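You operate a simulated robot arm through the tools that you are given. There is no shell and no other tool.

The job below is to be done with a simulated robot arm. You get a single attempt, and the scene is never put back.

JOB
Let the air back into the vacuum bag, open its slider, shut the key, put the pump away.
Fine: wait till it has puffed up before the slider; the pump goes to the back of the laundry table. Drop nothing and catch no finger.
Where things are to end (x, y in the base frame): vacuum pump within 60 mm of [900, -140].

It is judged by the outcome, as a careful person would: the job done as asked, and still so three seconds after it is handed in. It fails if anything else is knocked over, pushed out of place, dropped, spilled or broken.

ROBOT AND FRAMES
A 6-joint arm with a two-finger gripper, fixed in place. Base frame: the origin is at the foot of the arm, x ahead of it, y to its left, z up; the work surface is at about z = 800. Units: mm, degrees, N and s.
Its first joint turns from -166.0 to 166.0 degrees. Payload 3.43 kg.
The TCP is the grasp point between the finger pads, 20 mm short of the fingertips. In the tool frame z runs along the fingers and y along their closing line. The gripper opens to 190 mm. The gripper's body begins 248 mm behind the TCP.
Orientation is that of the tool frame in the base frame, as a unit quaternion [x, y, z, w]. With the fingers straight down and closing along the base's y, the tool's x points along the base's -x, its y along +y and its z along -z.

CONTROLS
- The arm moves only by the tool step_arm. Its argument "deltas" is one flat list of numbers, 7 for each row, row after row: the shift along the tool's x, y, z in mm, then the turn, a rotation vector about the tool's x, y, z in degrees, then the gripper command, from -1 (shut) to 1 (fully open), values between in proportion. In form: [x, y, z, rx, ry, rz, gripper, x, y, z, rx, ry, rz, gripper, ...]. A call has 1 to 20 rows; each row is the pose to reach, as a shift and turn from the pose commanded when the call began, along the tool's axes at that moment. Each row takes 0.2 s and may step no farther than 50 mm and 8.6 degrees from the row before; otherwise, or with a gripper value out of range, the whole call is refused. Where a pose cannot be reached the arm comes as near as it can. A force on the tool above 40 N (or 10 N above the force at the start of the call, whichever is more), or a blocked arm, ends the call early, and 0.2 s more pass. Each finger travels about 153 mm/s and halts on what it meets, pressing with about 37 N; the grip force reading is that of the motor and also rises with nothing between the fingers. The clock runs only during rows and for 0.2 s after the last one: add rows that repeat a pose to give the fingers time. The reply holds the time, the measured pose of the TCP, the force on the tool along the base axes, the opening and the grip force, in the units named above and with some noise, with the torque about the TCP (base axes, N m) and any sound that the robot's microphone picked up.
- Cameras (640 x 400 px; columns grow to the right, rows downward): "scene" is fixed at [49.6, -648, 1378.6]; the picture's right is [0.32, -0.95, 0.00], its down [-0.48, -0.16, -0.86] and it looks along [0.81, 0.28, -0.51] (base axes); focal length 337 px, centre (320, 200). "wrist" rides on the gripper at [70, -8, -288] in the tool frame; the picture's right is [0.12, 0.99, 0.00], its down [-0.96, 0.11, -0.25] and it looks along [-0.25, 0.03, 0.97] (tool axes); focal length 261 px, centre (320, 200). There is no depth. A picture from a camera that has moved, and an enlarged one, comes with that camera's place and axes in the base frame and with its lens.
- camera(camera): a new picture of that camera. It takes no simulated time.
- lift_body(by): slides the trunk up (or, below 0, down) by that many mm; the arm rides with it, the base frame stays. It gives what a move gives, with no picture.
- zoom(camera, box): a new picture of the part [left, top, right, bottom] of that camera's present view, enlarged. It takes no simulated time.
- close_job(): hands the job in; it is judged then, once.

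Places have to be worked out from the pictures, the camera data and where the tool is seen. Open the gripper and draw the arm clear of the work before you hand the job in, unless the task says otherwise.

The tools are called after "Call:" as name(argument=value, ...) on one line, values as JSON. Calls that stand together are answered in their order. step_arm: Moves the arm, as the interface text tells. Its arguments: {"type":"object","properties":{"deltas":{"type":"array","items":{"type":"number"}}},"required":["deltas"]} The other tools are called the same way: lift_body (by) slides the trunk up or down; camera (camera) takes a picture; zoom (camera, box) takes an enlarged picture of a part of a camera's view; close_job () hands the job in.

At the start:

```text
time_s: 0.0
position: [636.7, -133.2, 1115.0]
ee_rot: [0.0, 1.0, 0.0, 0.0]
contact_force: [-0.6, -0.2, -0.3]
ft_torque: [-0.03, 0.01, 0.0]
width: 189.9
gripper_force: 0.0
trunk travel left (down, up): [-200.0, 240.0]
```

scene: 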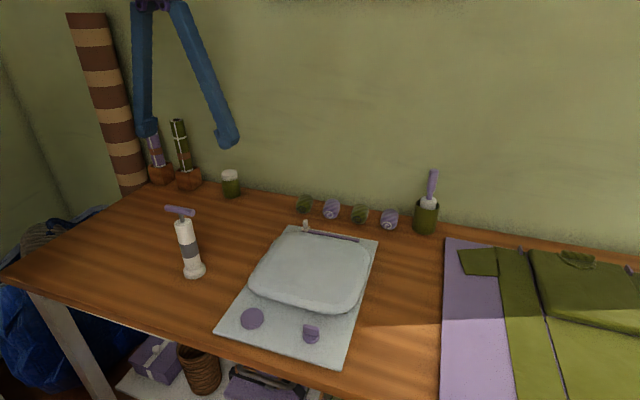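
wrist: 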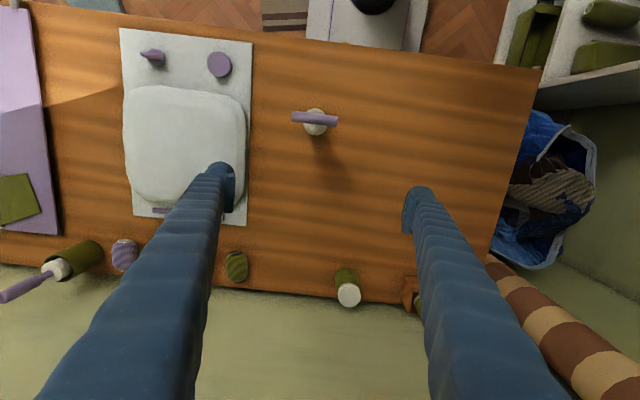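

I begin by looking closer at the bag, its valve and key, the slider and the pump.

Call:
zoom(camera="scene", box=[210, 210, 390, 370])

Call:
zoom(camera="wrist", box=[100, 20, 360, 230])

Call:
zoom(camera="scene", box=[140, 190, 240, 290])

Call:
zoom(camera="scene", box=[280, 190, 400, 260])

```text
2.50 times, centred on (300, 290) of scene
camera zoom: at [49.6, -648.0, 1378.6], right [0.32, -0.95, 0.0], down [-0.48, -0.16, -0.86], along [0.81, 0.28, -0.51], focal length 842 px, centre (370, -25)
```

zoom: 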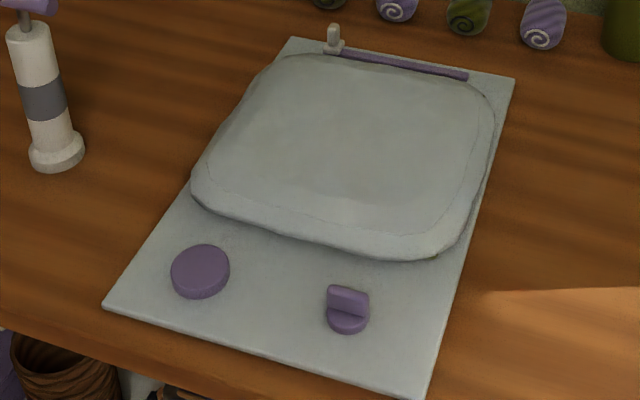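

```text
1.90 times, centred on (230, 125) of wrist
camera zoom: at [566.1, -140.6, 1400.9], right [-0.12, 0.99, 0.0], down [0.96, 0.11, 0.25], along [0.25, 0.03, -0.97], focal length 496 px, centre (491, 343)
```

zoom: 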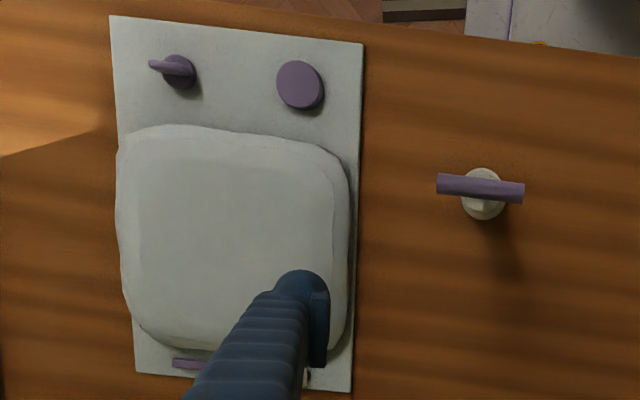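

```text
4.00 times, centred on (190, 240) of scene
camera zoom: at [49.6, -648.0, 1378.6], right [0.32, -0.95, 0.0], down [-0.48, -0.16, -0.86], along [0.81, 0.28, -0.51], focal length 1347 px, centre (840, 40)
```

zoom: 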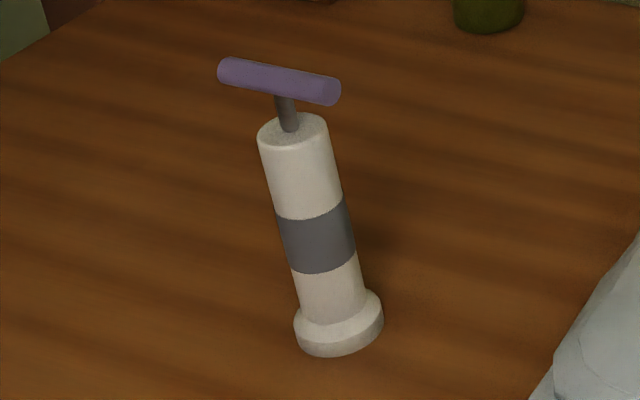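

```text
5.33 times, centred on (340, 225) of scene
camera zoom: at [49.6, -648.0, 1378.6], right [0.32, -0.95, 0.0], down [-0.48, -0.16, -0.86], along [0.81, 0.28, -0.51], focal length 1796 px, centre (213, 67)
```

zoom: 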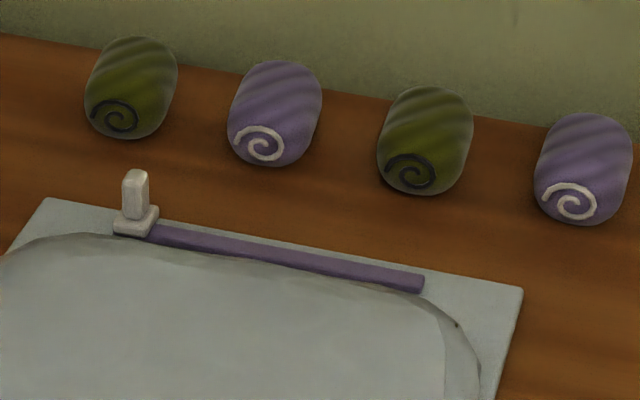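

The key (winged) sits near (456, -489), the round disc near (456, -358), the slider tab near (784, -349) with a track running to about y = -510, and the pump near (537, -154) with its bar along y. I move the wrist camera over the key end of the bag, staying well above everything.

Call:
step_arm(deltas=[12, -41, 8, 0, 0, 0, 0.5, 24, -82, 16, 0, 0, 0, 0.2, 36, -123, 24, 0, 0, 0, 0, 48, -164, 32, 0, 0, 0, 0, 60, -205, 40, 0, 0, 0, 0, 72, -246, 48, 0, 0, 0, 0, 84, -287, 56, 0, 0, 0, 0])

Call:
camera(camera="wrist")

Call:
zoom(camera="wrist", box=[180, 0, 420, 150])

Call:
camera(camera="scene")

```text
time_s: 1.6
position: [555.8, -419.6, 1058.5]
ee_rot: [0.0, 1.0, 0.0, 0.0]
contact_force: [-1.0, -0.9, 0.0]
ft_torque: [-0.01, -0.01, 0.01]
width: 95.1
gripper_force: 0.1
trunk travel left (down, up): [-200.0, 240.0]
```

```text
taken
camera wrist: at [483.8, -428.1, 1345.2], right [-0.12, 0.99, 0.0], down [0.96, 0.12, 0.25], along [0.24, 0.03, -0.97], focal length 261 px, centre (320, 200)
```

wrist: 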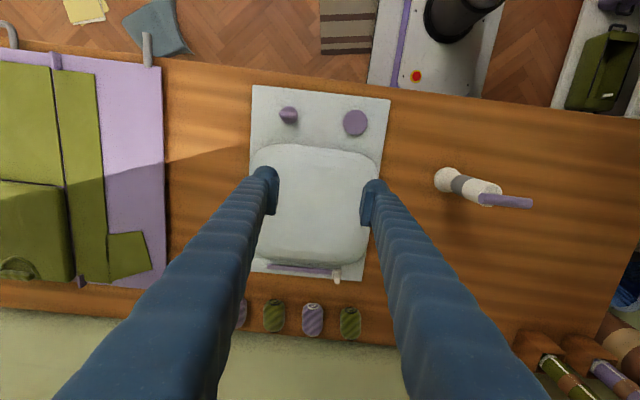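

```text
2.67 times, centred on (300, 75) of wrist
camera zoom: at [483.8, -428.1, 1345.2], right [-0.12, 0.99, 0.0], down [0.96, 0.12, 0.25], along [0.24, 0.03, -0.97], focal length 695 px, centre (373, 533)
```

zoom: 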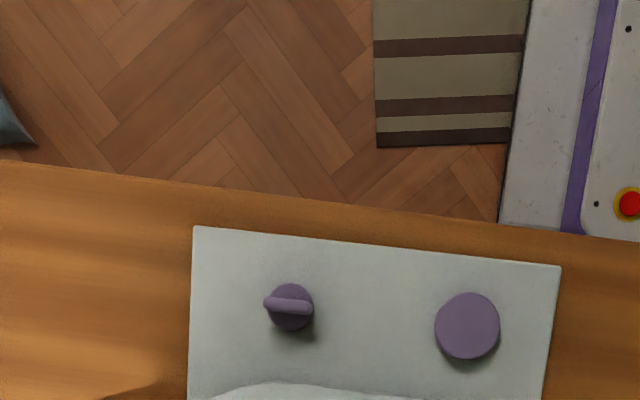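

```text
taken
```

scene: 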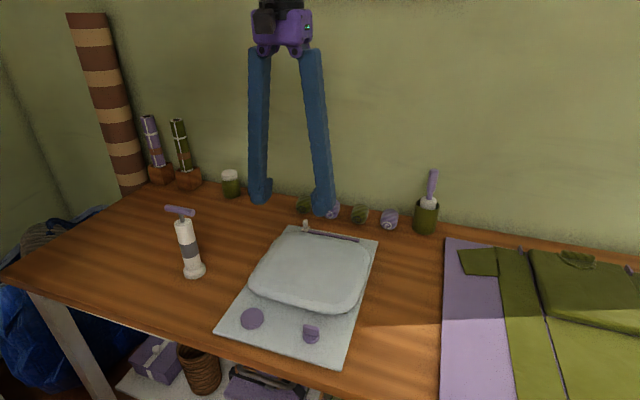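

The wing lies along y over (455, -490), its top at about z = 838. I turn the tool 90° so it closes along x, narrow the opening, and come above the key.

Call:
step_arm(deltas=[8.4, -5.9, 9.9, 0, 0, 7.5, -0.2, 16.8, -11.7, 19.8, 0, 0, 15, -0.4, 25.2, -17.6, 29.6, 0, 0, 22.5, -0.5, 33.6, -23.5, 39.5, 0, 0, 30, -0.5, 42, -29.3, 49.4, 0, 0, 37.5, -0.5, 50.4, -35.2, 59.3, 0, 0, 45, -0.5, 58.8, -41.1, 69.1, 0, 0, 52.5, -0.5, 67.2, -46.9, 79, 0, 0, 60, -0.5, 75.6, -52.8, 88.9, 0, 0, 67.5, -0.5, 84, -58.7, 98.8, 0, 0, 75, -0.5, 92.4, -64.5, 108.6, 0, 0, 82.5, -0.5, 100.8, -70.4, 118.5, 0, 0, 90, -0.5, 100.8, -70.4, 118.5, 0, 0, 90, -0.5])

Call:
camera(camera="wrist")

Call:
zoom(camera="scene", box=[210, 210, 390, 370])

```text
time_s: 4.4
position: [451.5, -489.5, 940.7]
ee_rot: [0.708, 0.706, 0.0, 0.0]
contact_force: [0.2, -0.3, 0.5]
ft_torque: [0.01, 0.0, 0.02]
width: 47.6
gripper_force: 0.0
trunk travel left (down, up): [-200.0, 240.0]
```

```text
taken
camera wrist: at [442.3, -419.0, 1226.7], right [0.99, 0.12, 0.0], down [0.11, -0.96, 0.25], along [0.03, -0.25, -0.97], focal length 261 px, centre (320, 200)
```

wrist: 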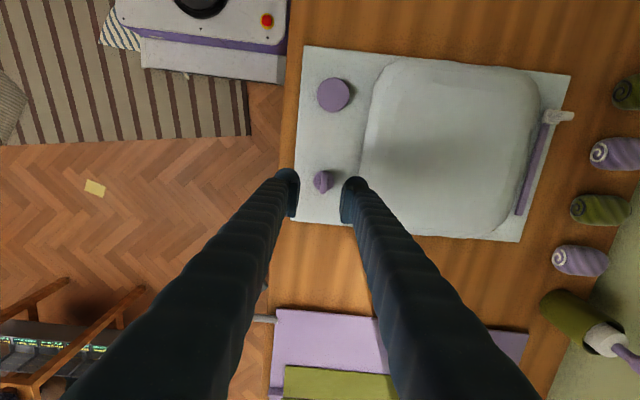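

```text
2.50 times, centred on (300, 290) of scene
camera zoom: at [49.6, -648.0, 1378.6], right [0.32, -0.95, 0.0], down [-0.48, -0.16, -0.86], along [0.81, 0.28, -0.51], focal length 842 px, centre (370, -25)
```

zoom: 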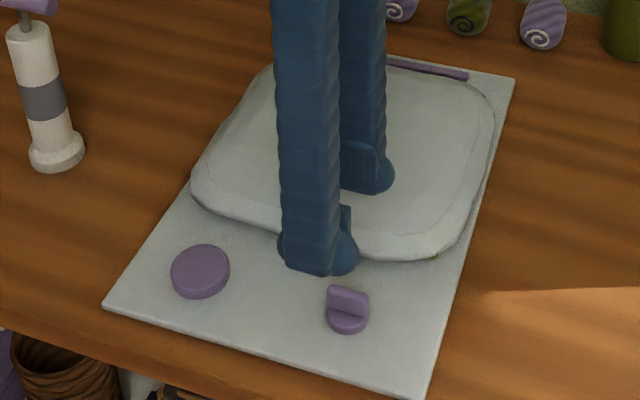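

Call:
zoom(camera="wrist", box=[270, 150, 374, 215])

```text
6.15 times, centred on (322, 182) of wrist
camera zoom: at [442.3, -419.0, 1226.7], right [0.99, 0.12, 0.0], down [0.11, -0.96, 0.25], along [0.03, -0.25, -0.97], focal length 1604 px, centre (308, 308)
```

zoom: 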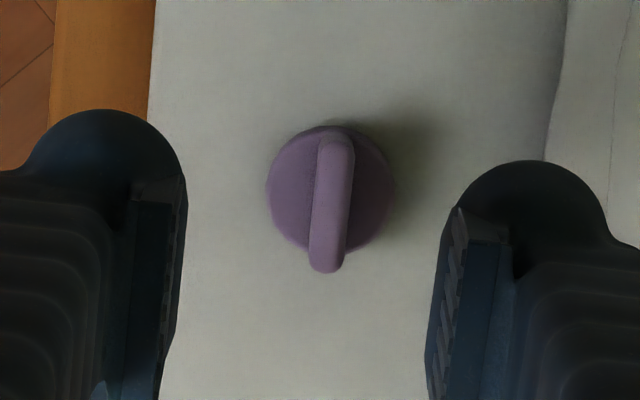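

The key centre works out at (457, -493) with a 9 mm wing exactly along y. I centre on it and lower so the fingertips straddle the wing, without touching the base.

Call:
step_arm(deltas=[-3.5, 5.5, 20, 0, 0, 0, -0.5, -3.5, 5.5, 45, 0, 0, 0, -0.5, -3.5, 5.5, 70, 0, 0, 0, -0.5, -3.5, 5.5, 85, 0, 0, 0, -0.5, -3.5, 5.5, 96, 0, 0, 0, -0.5, -3.5, 5.5, 96, 0, 0, 0, -0.5])

Call:
zoom(camera="wrist", box=[270, 150, 374, 215])

Call:
zoom(camera="scene", box=[260, 290, 370, 360])

```text
time_s: 5.8
position: [457.4, -493.2, 844.1]
ee_rot: [0.707, 0.707, 0.0, -0.001]
contact_force: [-0.2, -0.3, -0.3]
ft_torque: [0.02, 0.03, 0.0]
width: 47.3
gripper_force: 0.1
trunk travel left (down, up): [-200.0, 240.0]
```

```text
6.15 times, centred on (322, 182) of wrist
camera zoom: at [449.0, -423.6, 1131.1], right [0.99, 0.12, 0.0], down [0.11, -0.96, 0.25], along [0.03, -0.25, -0.97], focal length 1604 px, centre (308, 308)
```

zoom: 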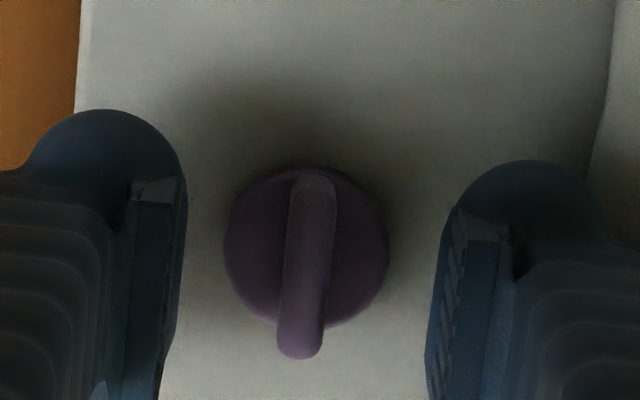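

```text
5.71 times, centred on (315, 325) of scene
camera zoom: at [49.6, -648.0, 1378.6], right [0.32, -0.95, 0.0], down [-0.48, -0.16, -0.86], along [0.81, 0.28, -0.51], focal length 1924 px, centre (349, -514)
```

zoom: 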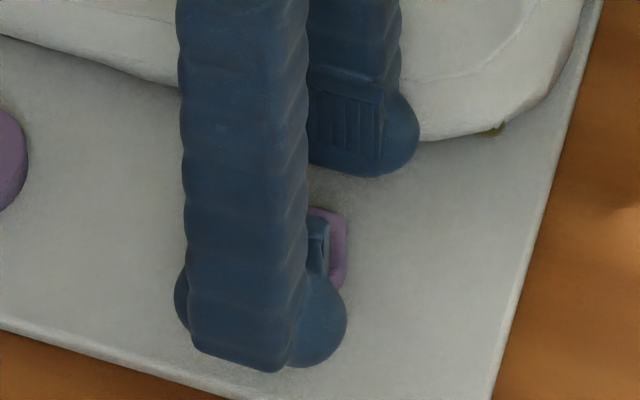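

Well centred, no contact. I lower 4 mm more and close on the wing.

Call:
step_arm(deltas=[0, 0, 4, 0, 0, 0, -0.6, 0, 0, 4, 0, 0, 0, -0.8, 0, 0, 4, 0, 0, 0, -0.95, 0, 0, 4, 0, 0, 0, -1, 0, 0, 4, 0, 0, 0, -1])

```text
time_s: 7.0
position: [457.3, -492.3, 839.2]
ee_rot: [0.707, 0.707, 0.0, 0.0]
contact_force: [-1.7, 0.8, -0.2]
ft_torque: [0.06, 0.0, 0.36]
width: 8.0
gripper_force: 36.9
trunk travel left (down, up): [-200.0, 240.0]
```

The wing is held (8 mm). I turn it a little counter-clockwise (seen from above) and watch the torque and sound.

Call:
step_arm(deltas=[0, 0, 0, 0, 0, -4, -1, 0, 0, 0, 0, 0, -8, -1, 0, 0, 0, 0, 0, -12, -1])

Call:
zoom(camera="wrist", box=[270, 150, 374, 215])

```text
time_s: 7.8
position: [456.5, -493.7, 840.3]
ee_rot: [0.63, 0.777, 0.001, 0.0]
contact_force: [3.7, 1.0, 0.3]
ft_torque: [0.0, -0.02, -0.02]
width: 7.9
gripper_force: 36.7
trunk travel left (down, up): [-200.0, 240.0]
```

```text
6.15 times, centred on (322, 182) of wrist
camera zoom: at [434.3, -426.0, 1127.3], right [0.95, 0.32, 0.0], down [0.31, -0.92, 0.25], along [0.08, -0.23, -0.97], focal length 1604 px, centre (308, 308)
```

zoom: 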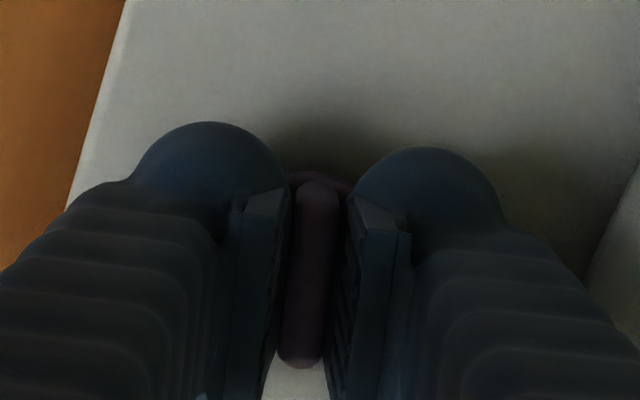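

It turns freely that way. I keep turning in the same direction, checking for a stop.

Call:
step_arm(deltas=[0, 0, 0, 0, 0, -6, -1, 0, 0, 0, 0, 0, -12, -1, 0, 0, 0, 0, 0, -18, -1, 0, 0, 0, 0, 0, -24, -1, 0, 0, 0, 0, 0, -30, -1, 0, 0, 0, 0, 0, -36, -1])

Call:
camera(camera="scene")

```text
time_s: 9.2
position: [458.7, -492.9, 840.7]
ee_rot: [0.357, 0.934, 0.0, 0.0]
contact_force: [9.3, 5.0, 9.6]
ft_torque: [0.09, 0.03, -0.01]
width: 7.9
gripper_force: 36.8
trunk travel left (down, up): [-200.0, 240.0]
```

```text
taken
```

scene: 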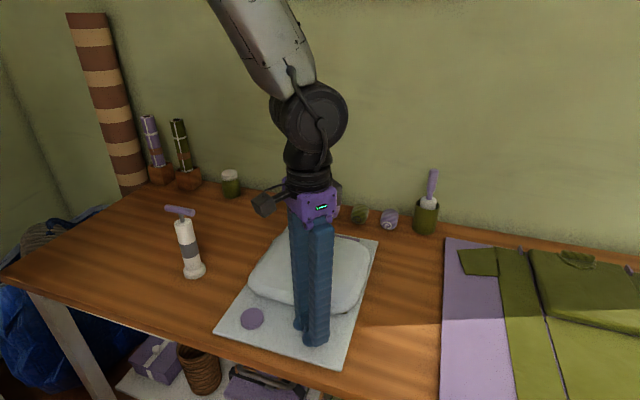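

Turned about 48°, still only light side forces, no sound yet. I go on toward 90°.

Call:
step_arm(deltas=[0, 0, 0, 0, 0, -6, -1, 0, 0, 0, 0, 0, -12, -1, 0, 0, 0, 0, 0, -18, -1, 0, 0, 0, 0, 0, -24, -1, 0, 0, 0, 0, 0, -30, -1, 0, 0, 0, 0, 0, -36, -1, 0, 0, 0, 0, 0, -41, -1])

Call:
camera(camera="scene")

Call:
zoom(camera="wrist", box=[220, 120, 424, 247])

```text
time_s: 10.8
position: [456.0, -491.1, 840.8]
ee_rot: [0.008, 1.0, 0.0, -0.001]
contact_force: [10.0, 7.2, 8.1]
ft_torque: [0.03, -0.15, -0.02]
width: 8.0
gripper_force: 37.1
trunk travel left (down, up): [-200.0, 240.0]
```

```text
taken
```

scene: 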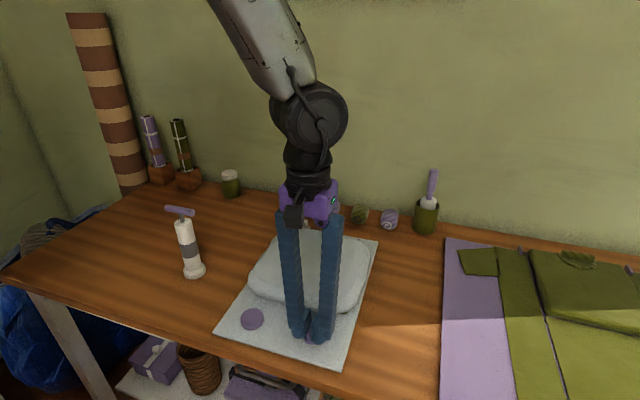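

```text
3.14 times, centred on (322, 184) of wrist
camera zoom: at [386.2, -500.1, 1127.3], right [-0.1, 0.99, 0.0], down [0.96, 0.1, 0.25], along [0.25, 0.02, -0.97], focal length 818 px, centre (314, 252)
```

zoom: 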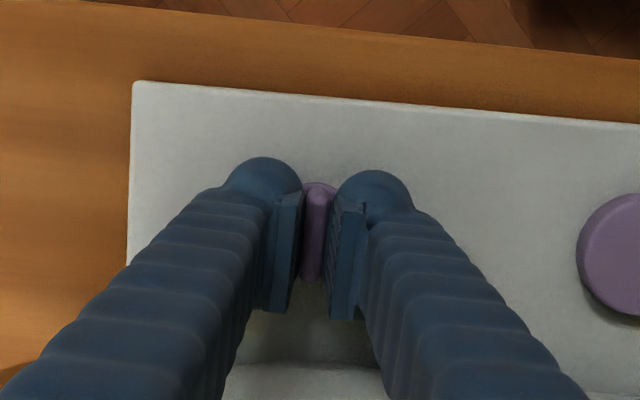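

The wing now lies along x. I hold for a couple of seconds to see whether the bag changes.

Call:
step_arm(deltas=[0, 0, 0, 0, 0, 0, -1, 0, 0, 0, 0, 0, 0, -1, 0, 0, 0, 0, 0, 0, -1, 0, 0, 0, 0, 0, 0, -1, 0, 0, 0, 0, 0, 0, -1, 0, 0, 0, 0, 0, 0, -1, 0, 0, 0, 0, 0, 0, -1, 0, 0, 0, 0, 0, 0, -1])

Call:
zoom(camera="scene", box=[210, 210, 390, 370])

```text
time_s: 12.6
position: [457.0, -493.8, 839.7]
ee_rot: [0.008, 1.0, 0.0, -0.001]
contact_force: [9.0, 7.7, 7.4]
ft_torque: [0.05, -0.08, 0.0]
width: 7.9
gripper_force: 36.9
trunk travel left (down, up): [-200.0, 240.0]
```

```text
2.50 times, centred on (300, 290) of scene
camera zoom: at [49.6, -648.0, 1378.6], right [0.32, -0.95, 0.0], down [-0.48, -0.16, -0.86], along [0.81, 0.28, -0.51], focal length 842 px, centre (370, -25)
```

zoom: 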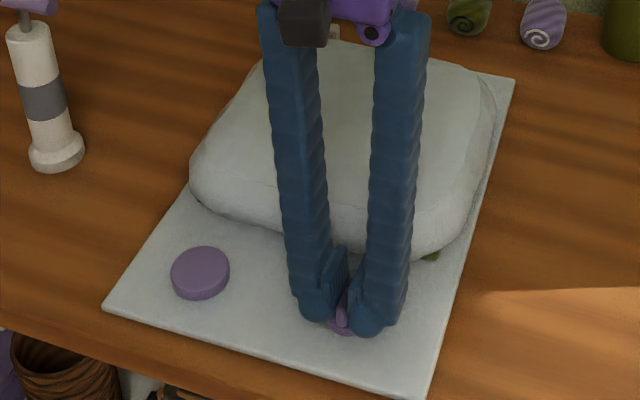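

The bag is visibly swelling, so the key is open. I release the wing gently and rise straight up, then look again.

Call:
step_arm(deltas=[0, 0, 0, 0, 0, 0, -0.8, 0, 0, 0, 0, 0, 0, -0.6, 0, 0, 0, 0, 0, 0, -0.6, 0, 0, -20, 0, 0, 0, -0.6, 0, 0, -50, 0, 0, 0, -0.6, 0, 0, -100, 0, 0, 0, -0.6, 0, 0, -150, 0, 0, 0, -0.6])

Call:
camera(camera="wrist")

Call:
zoom(camera="scene", box=[210, 210, 390, 370])

```text
time_s: 14.2
position: [458.0, -491.2, 993.3]
ee_rot: [0.008, 1.0, 0.0, 0.0]
contact_force: [-0.1, -1.5, 0.6]
ft_torque: [0.01, -0.02, -0.02]
width: 38.0
gripper_force: 0.1
trunk travel left (down, up): [-200.0, 240.0]
```

```text
taken
camera wrist: at [386.7, -498.7, 1279.0], right [-0.1, 0.99, 0.0], down [0.96, 0.1, 0.25], along [0.25, 0.02, -0.97], focal length 261 px, centre (320, 200)
```

wrist: 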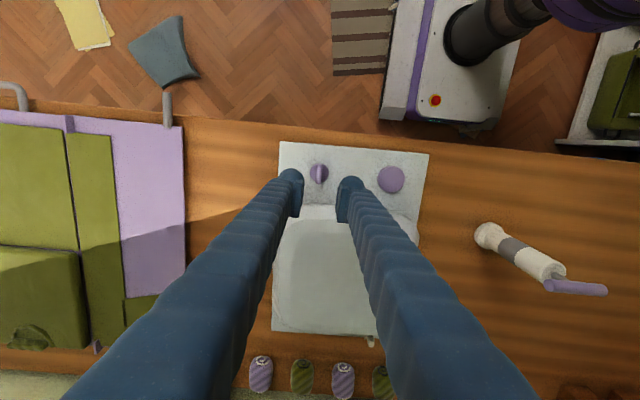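

```text
2.50 times, centred on (300, 290) of scene
camera zoom: at [49.6, -648.0, 1378.6], right [0.32, -0.95, 0.0], down [-0.48, -0.16, -0.86], along [0.81, 0.28, -0.51], focal length 842 px, centre (370, -25)
```

zoom: 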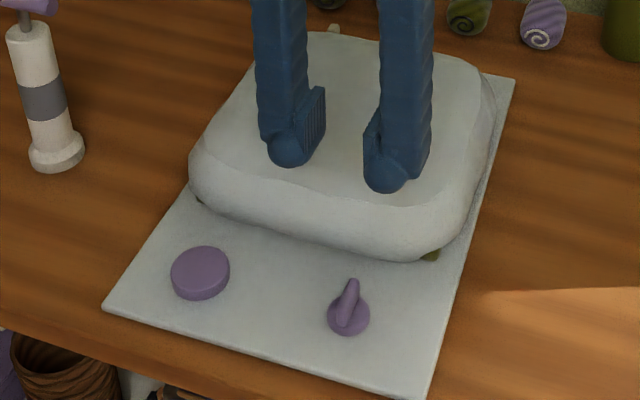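

The key is open and stays so; the bag keeps swelling. While it fills I move up and over to look down at the slider with the gripper open.

Call:
step_arm(deltas=[-10, 5, -40, 0, 0, -1, -0.6, -48, 23, -67, 0, 0, -1, -0.3, -91, 44, -67, 0, 0, -1, 0, -134, 65, -67, 0, 0, -1, 0.4, -177, 86, -67, 0, 0, -1, 0.8, -220, 106, -67, 0, 0, -1, 1, -262, 126, -67, 0, 0, -1, 1, -262, 126, -67, 0, 0, -1, 1, -262, 126, -67, 0, 0, -1, 1, -262, 126, -67, 0, 0, -1, 1, -262, 126, -67, 0, 0, -1, 1, -262, 126, -67, 0, 0, -1, 1])

Call:
camera(camera="wrist")

Call:
zoom(camera="scene", box=[210, 210, 390, 370])

Call:
zoom(camera="wrist", box=[240, 150, 400, 250])

```text
time_s: 16.8
position: [722.2, -373.4, 1056.7]
ee_rot: [0.001, 1.0, 0.0, -0.001]
contact_force: [-0.4, 0.0, -0.2]
ft_torque: [0.02, 0.0, 0.0]
width: 190.1
gripper_force: 0.0
trunk travel left (down, up): [-200.0, 240.0]
```

```text
taken
camera wrist: at [652.3, -382.3, 1343.9], right [-0.12, 0.99, 0.0], down [0.96, 0.11, 0.25], along [0.24, 0.03, -0.97], focal length 261 px, centre (320, 200)
```

wrist: 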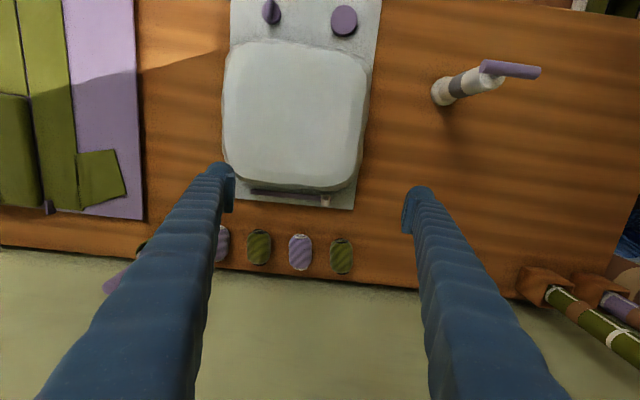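

```text
2.50 times, centred on (300, 290) of scene
camera zoom: at [49.6, -648.0, 1378.6], right [0.32, -0.95, 0.0], down [-0.48, -0.16, -0.86], along [0.81, 0.28, -0.51], focal length 842 px, centre (370, -25)
```

zoom: 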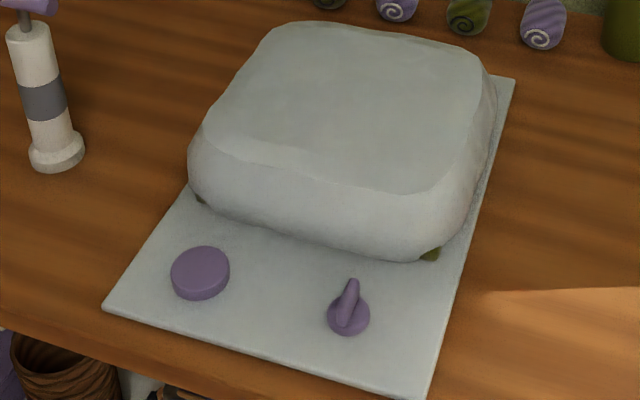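

```text
4.00 times, centred on (320, 200) of wrist
camera zoom: at [652.3, -382.3, 1343.9], right [-0.12, 0.99, 0.0], down [0.96, 0.11, 0.25], along [0.24, 0.03, -0.97], focal length 1043 px, centre (320, 200)
```

zoom: 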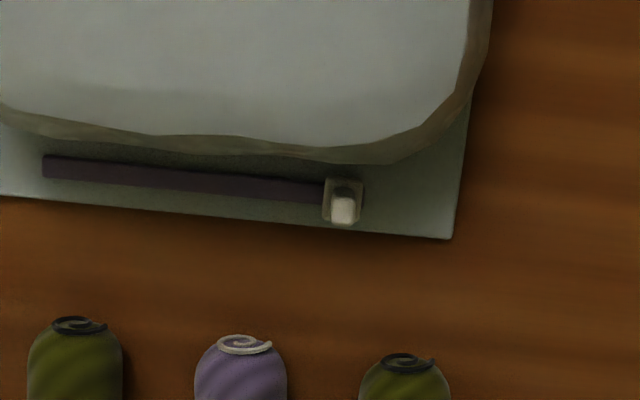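

The bag is much fuller now. I wait more at this safe spot and compare to see when it stops growing.

Call:
step_arm(deltas=[0, 0, 0, 0, 0, 0, 0.5, 0, 0, 0, 0, 0, 0, 0, 0, 0, 0, 0, 0, 0, -0.5, 0, 0, 0, 0, 0, 0, -0.5, 0, 0, 0, 0, 0, 0, -0.5, 0, 0, 0, 0, 0, 0, -0.5, 0, 0, 0, 0, 0, 0, -0.5, 0, 0, 0, 0, 0, 0, -0.5, 0, 0, 0, 0, 0, 0, -0.5, 0, 0, 0, 0, 0, 0, -0.5, 0, 0, 0, 0, 0, 0, -0.5, 0, 0, 0, 0, 0, 0, -0.5, 0, 0, 0, 0, 0, 0, -0.5, 0, 0, 0, 0, 0, 0, -0.5, 0, 0, 0, 0, 0, 0, -0.5])

Call:
zoom(camera="scene", box=[210, 210, 390, 370])

Call:
zoom(camera="wrist", box=[240, 150, 400, 250])

```text
time_s: 20.0
position: [722.4, -374.0, 1056.8]
ee_rot: [0.001, 1.0, 0.001, 0.0]
contact_force: [-1.1, 0.4, 0.1]
ft_torque: [0.01, 0.02, -0.01]
width: 47.5
gripper_force: 0.2
trunk travel left (down, up): [-200.0, 240.0]
```

```text
2.50 times, centred on (300, 290) of scene
camera zoom: at [49.6, -648.0, 1378.6], right [0.32, -0.95, 0.0], down [-0.48, -0.16, -0.86], along [0.81, 0.28, -0.51], focal length 842 px, centre (370, -25)
```

zoom: 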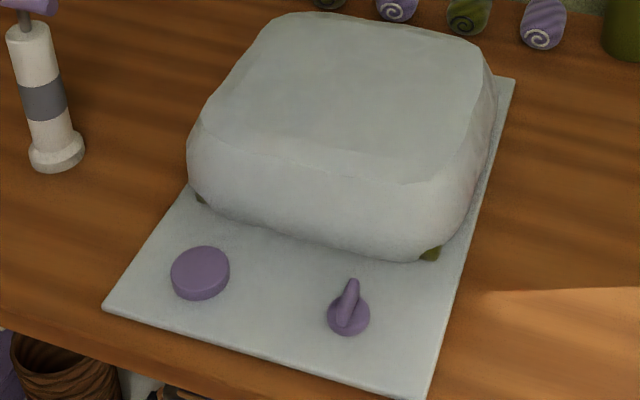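

```text
4.00 times, centred on (320, 200) of wrist
camera zoom: at [652.2, -382.3, 1344.0], right [-0.12, 0.99, 0.0], down [0.96, 0.11, 0.25], along [0.24, 0.03, -0.97], focal length 1043 px, centre (320, 200)
```

zoom: 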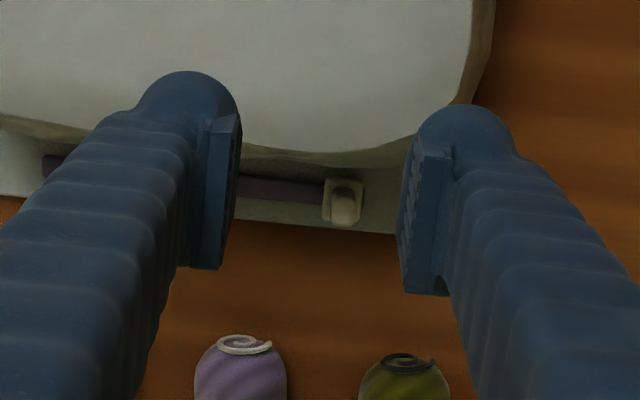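

Still a slight rise since the last look, so I wait another stretch before touching the slider.

Call:
step_arm(deltas=[0, 0, 0, 0, 0, 0, -0.5, 0, 0, 0, 0, 0, 0, -0.5, 0, 0, 0, 0, 0, 0, -0.5, 0, 0, 0, 0, 0, 0, -0.5, 0, 0, 0, 0, 0, 0, -0.5, 0, 0, 0, 0, 0, 0, -0.5, 0, 0, 0, 0, 0, 0, -0.5, 0, 0, 0, 0, 0, 0, -0.5, 0, 0, 0, 0, 0, 0, -0.5, 0, 0, 0, 0, 0, 0, -0.5, 0, 0, 0, 0, 0, 0, -0.5, 0, 0, 0, 0, 0, 0, -0.5, 0, 0, 0, 0, 0, 0, -0.5, 0, 0, 0, 0, 0, 0, -0.5, 0, 0, 0, 0, 0, 0, -0.5, 0, 0, 0, 0, 0, 0, -0.5, 0, 0, 0, 0, 0, 0, -0.5, 0, 0, 0, 0, 0, 0, -0.5, 0, 0, 0, 0, 0, 0, -0.5, 0, 0, 0, 0, 0, 0, -0.5])

Call:
zoom(camera="scene", box=[210, 210, 390, 370])

Call:
zoom(camera="wrist", box=[240, 150, 400, 250])

```text
time_s: 24.2
position: [721.6, -373.7, 1057.7]
ee_rot: [0.0, 1.0, 0.0, -0.002]
contact_force: [-0.6, 0.0, 0.7]
ft_torque: [0.01, 0.03, -0.01]
width: 47.5
gripper_force: 0.1
trunk travel left (down, up): [-200.0, 240.0]
```

```text
2.50 times, centred on (300, 290) of scene
camera zoom: at [49.6, -648.0, 1378.6], right [0.32, -0.95, 0.0], down [-0.48, -0.16, -0.86], along [0.81, 0.28, -0.51], focal length 842 px, centre (370, -25)
```

zoom: 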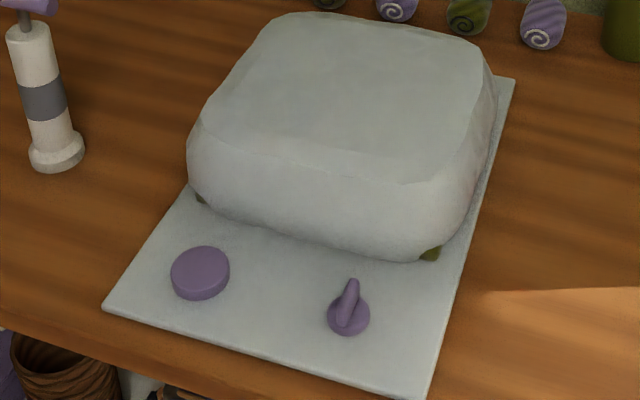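

```text
4.00 times, centred on (320, 200) of wrist
camera zoom: at [652.2, -382.2, 1344.0], right [-0.12, 0.99, 0.0], down [0.96, 0.11, 0.25], along [0.24, 0.03, -0.97], focal length 1043 px, centre (320, 200)
```

zoom: 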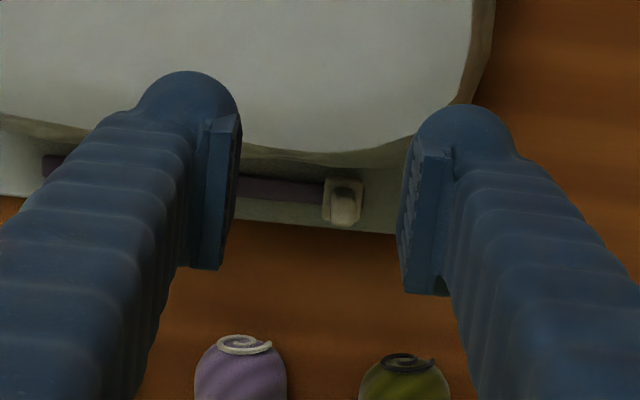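

The bag has stopped changing: fully puffed. I now move over the slider tab at about (783, -354), biased slightly to the back (x = 790) to stay off the bag, and lower to just above it.

Call:
step_arm(deltas=[-34, 10, 10, 0, 0, 0, -0.5, -68, 20, 30, 0, 0, 0, -0.5, -68, 20, 75, 0, 0, 0, -0.5, -68, 20, 120, 0, 0, 0, -0.5, -68, 20, 155, 0, 0, 0, -0.5, -68, 20, 180, 0, 0, 0, -0.5, -68, 20, 180, 0, 0, 0, -0.5])

Call:
zoom(camera="wrist", box=[240, 140, 400, 240])

Call:
zoom(camera="scene", box=[260, 170, 400, 260])

```text
time_s: 25.8
position: [790.0, -352.3, 876.4]
ee_rot: [0.0, 1.0, 0.0, 0.0]
contact_force: [0.1, -0.7, -0.4]
ft_torque: [0.04, 0.01, -0.01]
width: 47.4
gripper_force: 0.2
trunk travel left (down, up): [-200.0, 240.0]
```

```text
4.00 times, centred on (320, 190) of wrist
camera zoom: at [719.7, -360.5, 1164.2], right [-0.12, 0.99, 0.0], down [0.96, 0.11, 0.25], along [0.25, 0.03, -0.97], focal length 1043 px, centre (320, 240)
```

zoom: 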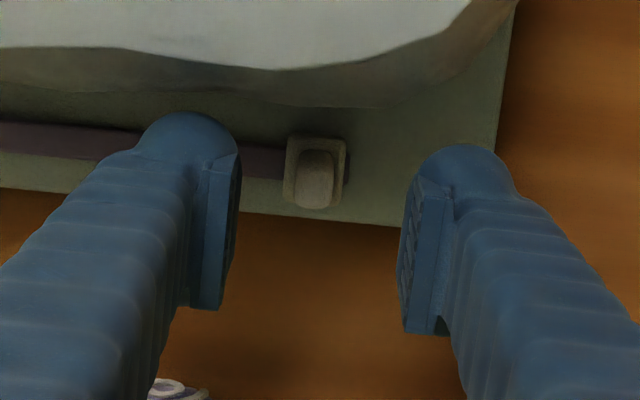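

```text
4.44 times, centred on (330, 215) of scene
camera zoom: at [49.6, -648.0, 1378.6], right [0.32, -0.95, 0.0], down [-0.48, -0.16, -0.86], along [0.81, 0.28, -0.51], focal length 1496 px, centre (276, 133)
```

zoom: 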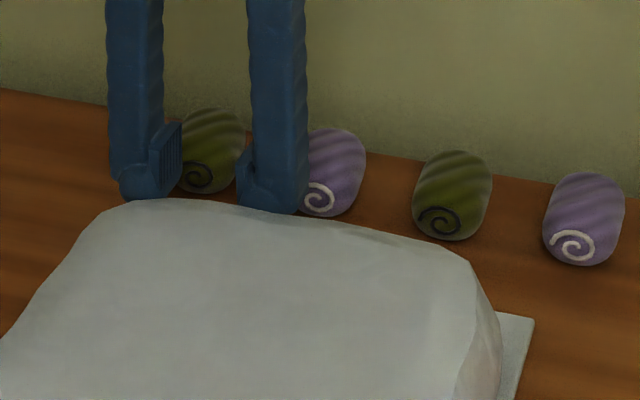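

The tab is centred between the fingers at about (787, -353). I lower to grip height with the bag clear by several mm.

Call:
step_arm(deltas=[-2, -1, 20, 0, 0, 0, -0.5, -2, -1, 32, 0, 0, 0, -0.5, -2, -1, 38, 0, 0, 0, -0.5, -2, -1, 38, 0, 0, 0, -0.5])

Call:
zoom(camera="wrist", box=[240, 140, 400, 240])

```text
time_s: 26.8
position: [793.6, -352.8, 839.6]
ee_rot: [0.001, 1.0, 0.0, -0.001]
contact_force: [0.4, -0.2, 0.1]
ft_torque: [0.0, 0.0, 0.02]
width: 47.6
gripper_force: 0.0
trunk travel left (down, up): [-200.0, 240.0]
```

```text
4.00 times, centred on (320, 190) of wrist
camera zoom: at [721.0, -361.7, 1126.4], right [-0.12, 0.99, 0.0], down [0.96, 0.11, 0.25], along [0.24, 0.03, -0.97], focal length 1043 px, centre (320, 240)
```

zoom: 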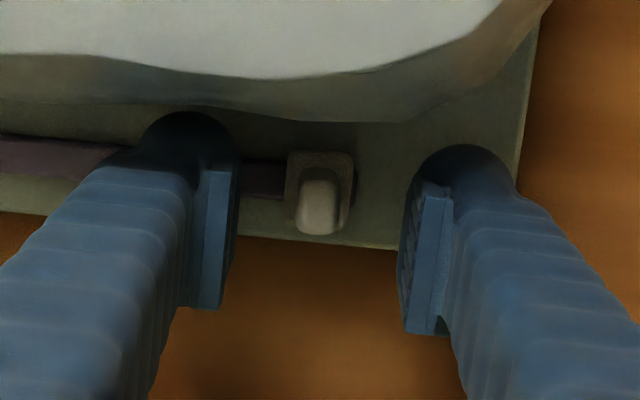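

No contact; the tab stands between the pads. I close on it.

Call:
step_arm(deltas=[0, 0, 0, 0, 0, 0, -0.7, 0, 0, 0, 0, 0, 0, -0.85, 0, 0, 0, 0, 0, 0, -1, 0, 0, 0, 0, 0, 0, -1])

Call:
zoom(camera="wrist", box=[240, 140, 400, 240])

```text
time_s: 27.8
position: [791.7, -352.4, 839.4]
ee_rot: [0.0, 1.0, 0.0, -0.001]
contact_force: [0.2, 0.2, 0.3]
ft_torque: [-0.01, -0.01, 0.14]
width: 10.3
gripper_force: 37.0
trunk travel left (down, up): [-200.0, 240.0]
```

```text
4.00 times, centred on (320, 190) of wrist
camera zoom: at [721.0, -361.6, 1126.3], right [-0.12, 0.99, 0.0], down [0.96, 0.11, 0.25], along [0.24, 0.03, -0.97], focal length 1043 px, centre (320, 240)
```

zoom: 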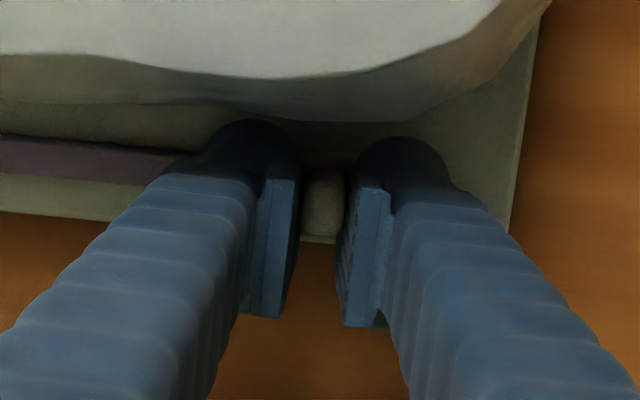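

The tab is held (10 mm). I draw it along the track toward -y, slowly at first.

Call:
step_arm(deltas=[0, -4, 0, 0, 0, 0, -1, 0, -9, 0, 0, 0, 0, -1, 0, -15, 0, 0, 0, 0, -1, 0, -22, 0, 0, 0, 0, -1])

Call:
zoom(camera="wrist", box=[240, 140, 400, 240])

```text
time_s: 28.8
position: [792.0, -375.0, 838.8]
ee_rot: [0.0, 1.0, 0.0, -0.001]
contact_force: [-4.5, 2.0, 8.1]
ft_torque: [0.03, 0.05, 0.14]
width: 10.3
gripper_force: 37.0
trunk travel left (down, up): [-200.0, 240.0]
```

```text
4.00 times, centred on (320, 190) of wrist
camera zoom: at [721.3, -383.1, 1126.3], right [-0.12, 0.99, 0.0], down [0.96, 0.12, 0.25], along [0.24, 0.03, -0.97], focal length 1043 px, centre (320, 240)
```

zoom: 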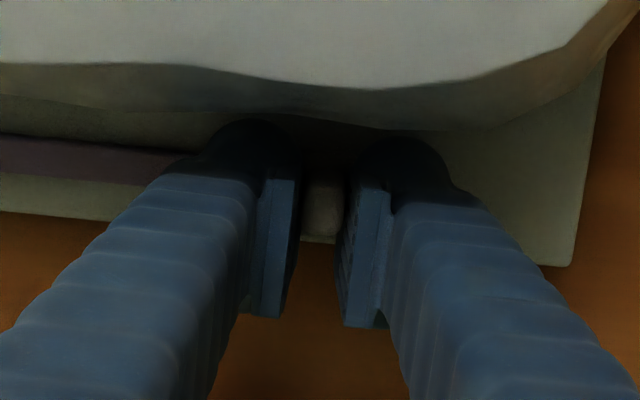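

It slides easily. I continue along the track.

Call:
step_arm(deltas=[0, -9, 0, 0, 0, 0, -1, 0, -18, 0, 0, 0, 0, -1, 0, -27, 0, 0, 0, 0, -1, 0, -36, 0, 0, 0, 0, -1, 0, -45, 0, 0, 0, 0, -1, 0, -54, 0, 0, 0, 0, -1, 0, -63, 0, 0, 0, 0, -1, 0, -72, 0, 0, 0, 0, -1, 0, -81, 0, 0, 0, 0, -1, 0, -90, 0, 0, 0, 0, -1, 0, -98, 0, 0, 0, 0, -1, 0, -106, 0, 0, 0, 0, -1])

Call:
camera(camera="wrist")

Call:
camera(camera="scene")

```text
time_s: 31.4
position: [791.8, -480.8, 838.8]
ee_rot: [0.001, 1.0, 0.0, 0.0]
contact_force: [9.2, -0.7, 15.1]
ft_torque: [0.04, -0.14, 0.12]
width: 10.3
gripper_force: 36.7
trunk travel left (down, up): [-200.0, 240.0]
```

```text
taken
camera wrist: at [721.1, -489.0, 1126.1], right [-0.12, 0.99, 0.0], down [0.96, 0.11, 0.25], along [0.25, 0.03, -0.97], focal length 261 px, centre (320, 200)
```

wrist: 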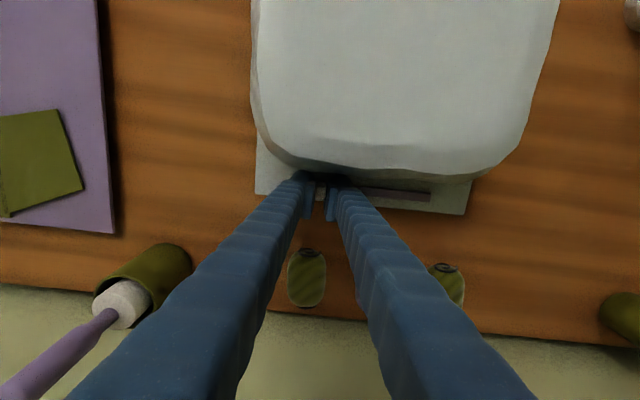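

```text
taken
```

scene: 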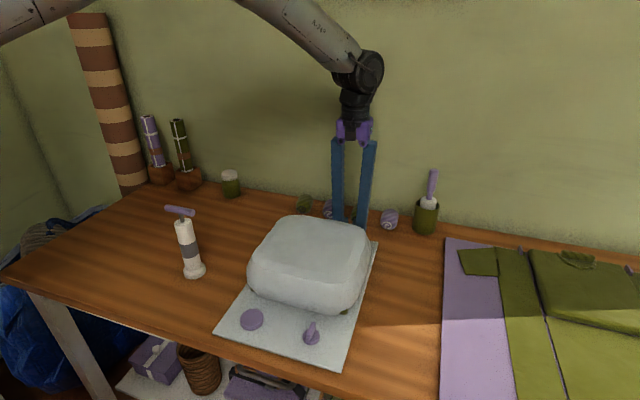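

The slider is at about y = -481 and the purple track shows behind it. I go on in small steps to its end stop.

Call:
step_arm(deltas=[0, -4, 0, 0, 0, 0, -1, 0, -8, 0, 0, 0, 0, -1, 0, -12, 0, 0, 0, 0, -1, 0, -15, 0, 0, 0, 0, -1, 0, -18, 0, 0, 0, 0, -1])

Call:
zoom(camera="wrist", box=[220, 130, 460, 280])

```text
time_s: 32.6
position: [791.9, -499.1, 839.5]
ee_rot: [0.001, 1.0, 0.0, 0.0]
contact_force: [13.3, 2.2, 12.3]
ft_torque: [0.06, -0.07, 0.14]
width: 10.3
gripper_force: 37.5
trunk travel left (down, up): [-200.0, 240.0]
```

```text
2.67 times, centred on (340, 205) of wrist
camera zoom: at [720.9, -506.5, 1126.0], right [-0.12, 0.99, 0.0], down [0.96, 0.12, 0.25], along [0.25, 0.03, -0.97], focal length 695 px, centre (267, 187)
```

zoom: 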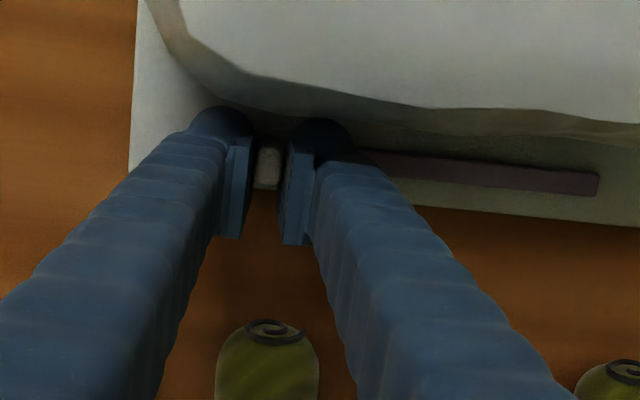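

Only a little track remains (symmetric end would be y ≈ -501). I ease the last few mm until a stop is felt.

Call:
step_arm(deltas=[0, -1.5, 0, 0, 0, 0, -1, 0, -3, 0, 0, 0, 0, -1, 0, -4.5, 0, 0, 0, 0, -1, 0, -6, 0, 0, 0, 0, -1])

```text
time_s: 33.6
position: [790.6, -504.9, 839.3]
ee_rot: [0.0, 1.0, 0.0, -0.001]
contact_force: [11.0, 2.6, 11.7]
ft_torque: [0.02, -0.07, 0.1]
width: 10.2
gripper_force: 37.2
trunk travel left (down, up): [-200.0, 240.0]
```

Call:
step_arm(deltas=[0, -1.5, 0, 0, 0, 0, -1, 0, -3, 0, 0, 0, 0, -1, 0, -4.5, 0, 0, 0, 0, -1, 0, -4.5, 0, 0, 0, 0, -1])

Call:
zoom(camera="wrist", box=[260, 150, 380, 225])

```text
time_s: 34.6
position: [790.2, -508.6, 839.7]
ee_rot: [-0.001, 1.0, 0.0, 0.0]
contact_force: [0.3, 12.4, 12.1]
ft_torque: [0.16, 0.32, -0.03]
width: 10.4
gripper_force: 37.3
trunk travel left (down, up): [-200.0, 240.0]
```

```text
5.33 times, centred on (320, 188) of wrist
camera zoom: at [719.8, -516.8, 1126.0], right [-0.12, 0.99, 0.0], down [0.96, 0.11, 0.25], along [0.24, 0.03, -0.97], focal length 1390 px, centre (320, 267)
```

zoom: 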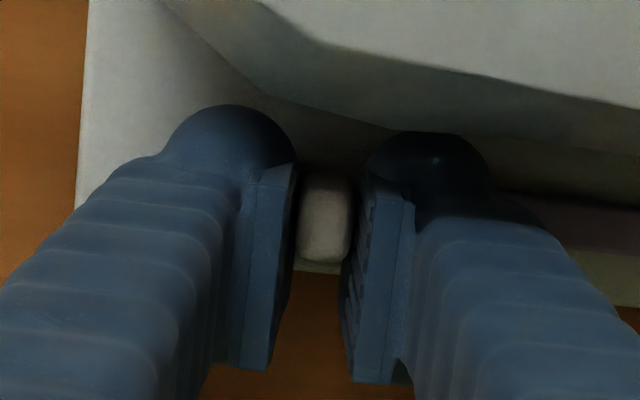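

A y reaction of 12 N shows the end stop: the slider is fully across. I ease off, release, and lift straight up.

Call:
step_arm(deltas=[0, 2, 0, 0, 0, 0, -1, 0, 2, 0, 0, 0, 0, -0.8, 0, 2, 0, 0, 0, 0, -0.6, 0, 2, 0, 0, 0, 0, -0.6, 0, 2, -15, 0, 0, 0, -0.6, 0, 2, -50, 0, 0, 0, -0.6, 0, 2, -100, 0, 0, 0, -0.6, 0, 2, -150, 0, 0, 0, -0.6])

Call:
camera(camera="wrist")

Call:
camera(camera="scene")

Call:
zoom(camera="wrist", box=[230, 130, 440, 260])

```text
time_s: 36.4
position: [793.6, -509.4, 987.9]
ee_rot: [0.001, 1.0, 0.0, -0.001]
contact_force: [-1.0, 1.1, 1.3]
ft_torque: [0.04, -0.01, 0.02]
width: 37.9
gripper_force: 0.0
trunk travel left (down, up): [-200.0, 240.0]
```

```text
taken
camera wrist: at [723.9, -518.1, 1274.8], right [-0.12, 0.99, 0.0], down [0.96, 0.11, 0.25], along [0.24, 0.03, -0.97], focal length 261 px, centre (320, 200)
```

wrist: 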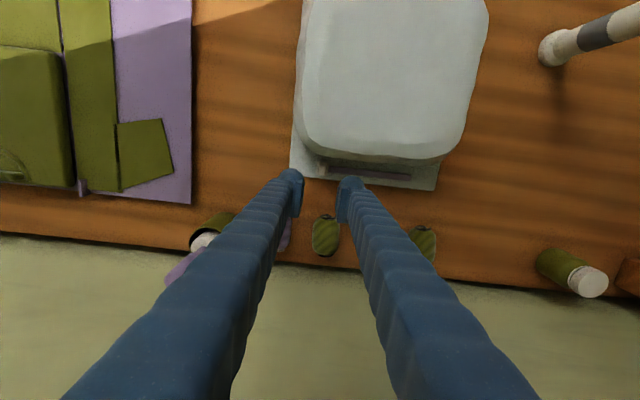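

```text
taken
```

scene: 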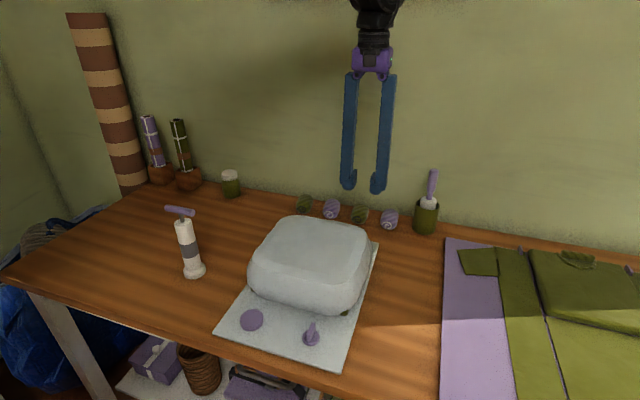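

```text
3.05 times, centred on (335, 195) of wrist
camera zoom: at [723.9, -518.1, 1274.8], right [-0.12, 0.99, 0.0], down [0.96, 0.11, 0.25], along [0.24, 0.03, -0.97], focal length 794 px, centre (274, 215)
```

zoom: 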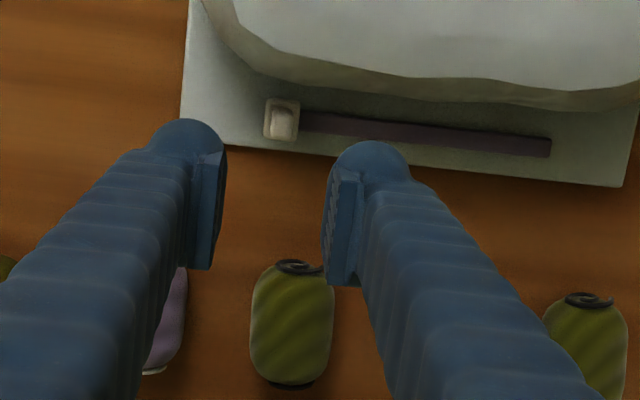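

The slider now sits at the far end of its track. Next the key: I cross back over the bag at a safe height to above (457, -493), opening toward ±y of the wing, which now lies along x.

Call:
step_arm(deltas=[10, 0, -30, 0, 0, 0, -0.6, 50, 2, -35, 0, 0, 0, -0.5, 92, 4, -35, 0, 0, 0, -0.5, 134, 6, -35, 0, 0, 0, -0.5, 176, 8, -35, 0, 0, 0, -0.5, 218, 10, -35, 0, 0, 0, -0.5, 260, 12, -35, 0, 0, 0, -0.5, 300, 14, -35, 0, 0, 0, -0.5, 336.6, 16.4, -10, 0, 0, 0, -0.5, 336.6, 16.4, 30, 0, 0, 0, -0.5, 336.6, 16.4, 70, 0, 0, 0, -0.5, 336.6, 16.4, 90, 0, 0, 0, -0.5, 336.6, 16.4, 90, 0, 0, 0, -0.5])

Call:
zoom(camera="wrist", box=[240, 140, 400, 240])

Call:
zoom(camera="scene", box=[210, 210, 390, 370])

```text
time_s: 39.2
position: [455.3, -490.4, 899.3]
ee_rot: [0.0, 1.0, 0.0, 0.0]
contact_force: [0.2, 0.4, 0.1]
ft_torque: [0.04, 0.06, 0.0]
width: 47.3
gripper_force: 0.1
trunk travel left (down, up): [-200.0, 240.0]
```

```text
4.00 times, centred on (320, 190) of wrist
camera zoom: at [383.3, -499.2, 1185.4], right [-0.12, 0.99, 0.0], down [0.96, 0.11, 0.25], along [0.25, 0.03, -0.97], focal length 1043 px, centre (320, 240)
```

zoom: 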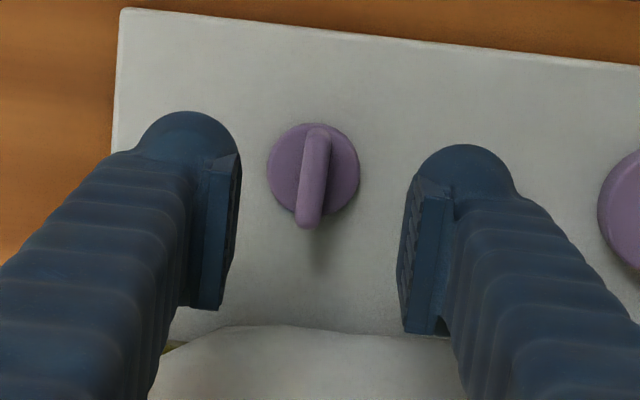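

```text
2.50 times, centred on (300, 290) of scene
camera zoom: at [49.6, -648.0, 1378.6], right [0.32, -0.95, 0.0], down [-0.48, -0.16, -0.86], along [0.81, 0.28, -0.51], focal length 842 px, centre (370, -25)
```

zoom: 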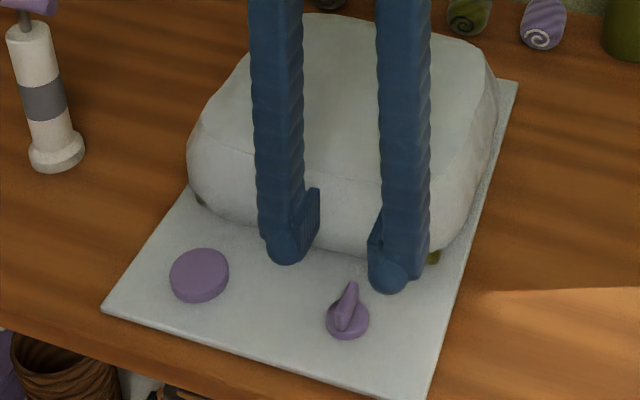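

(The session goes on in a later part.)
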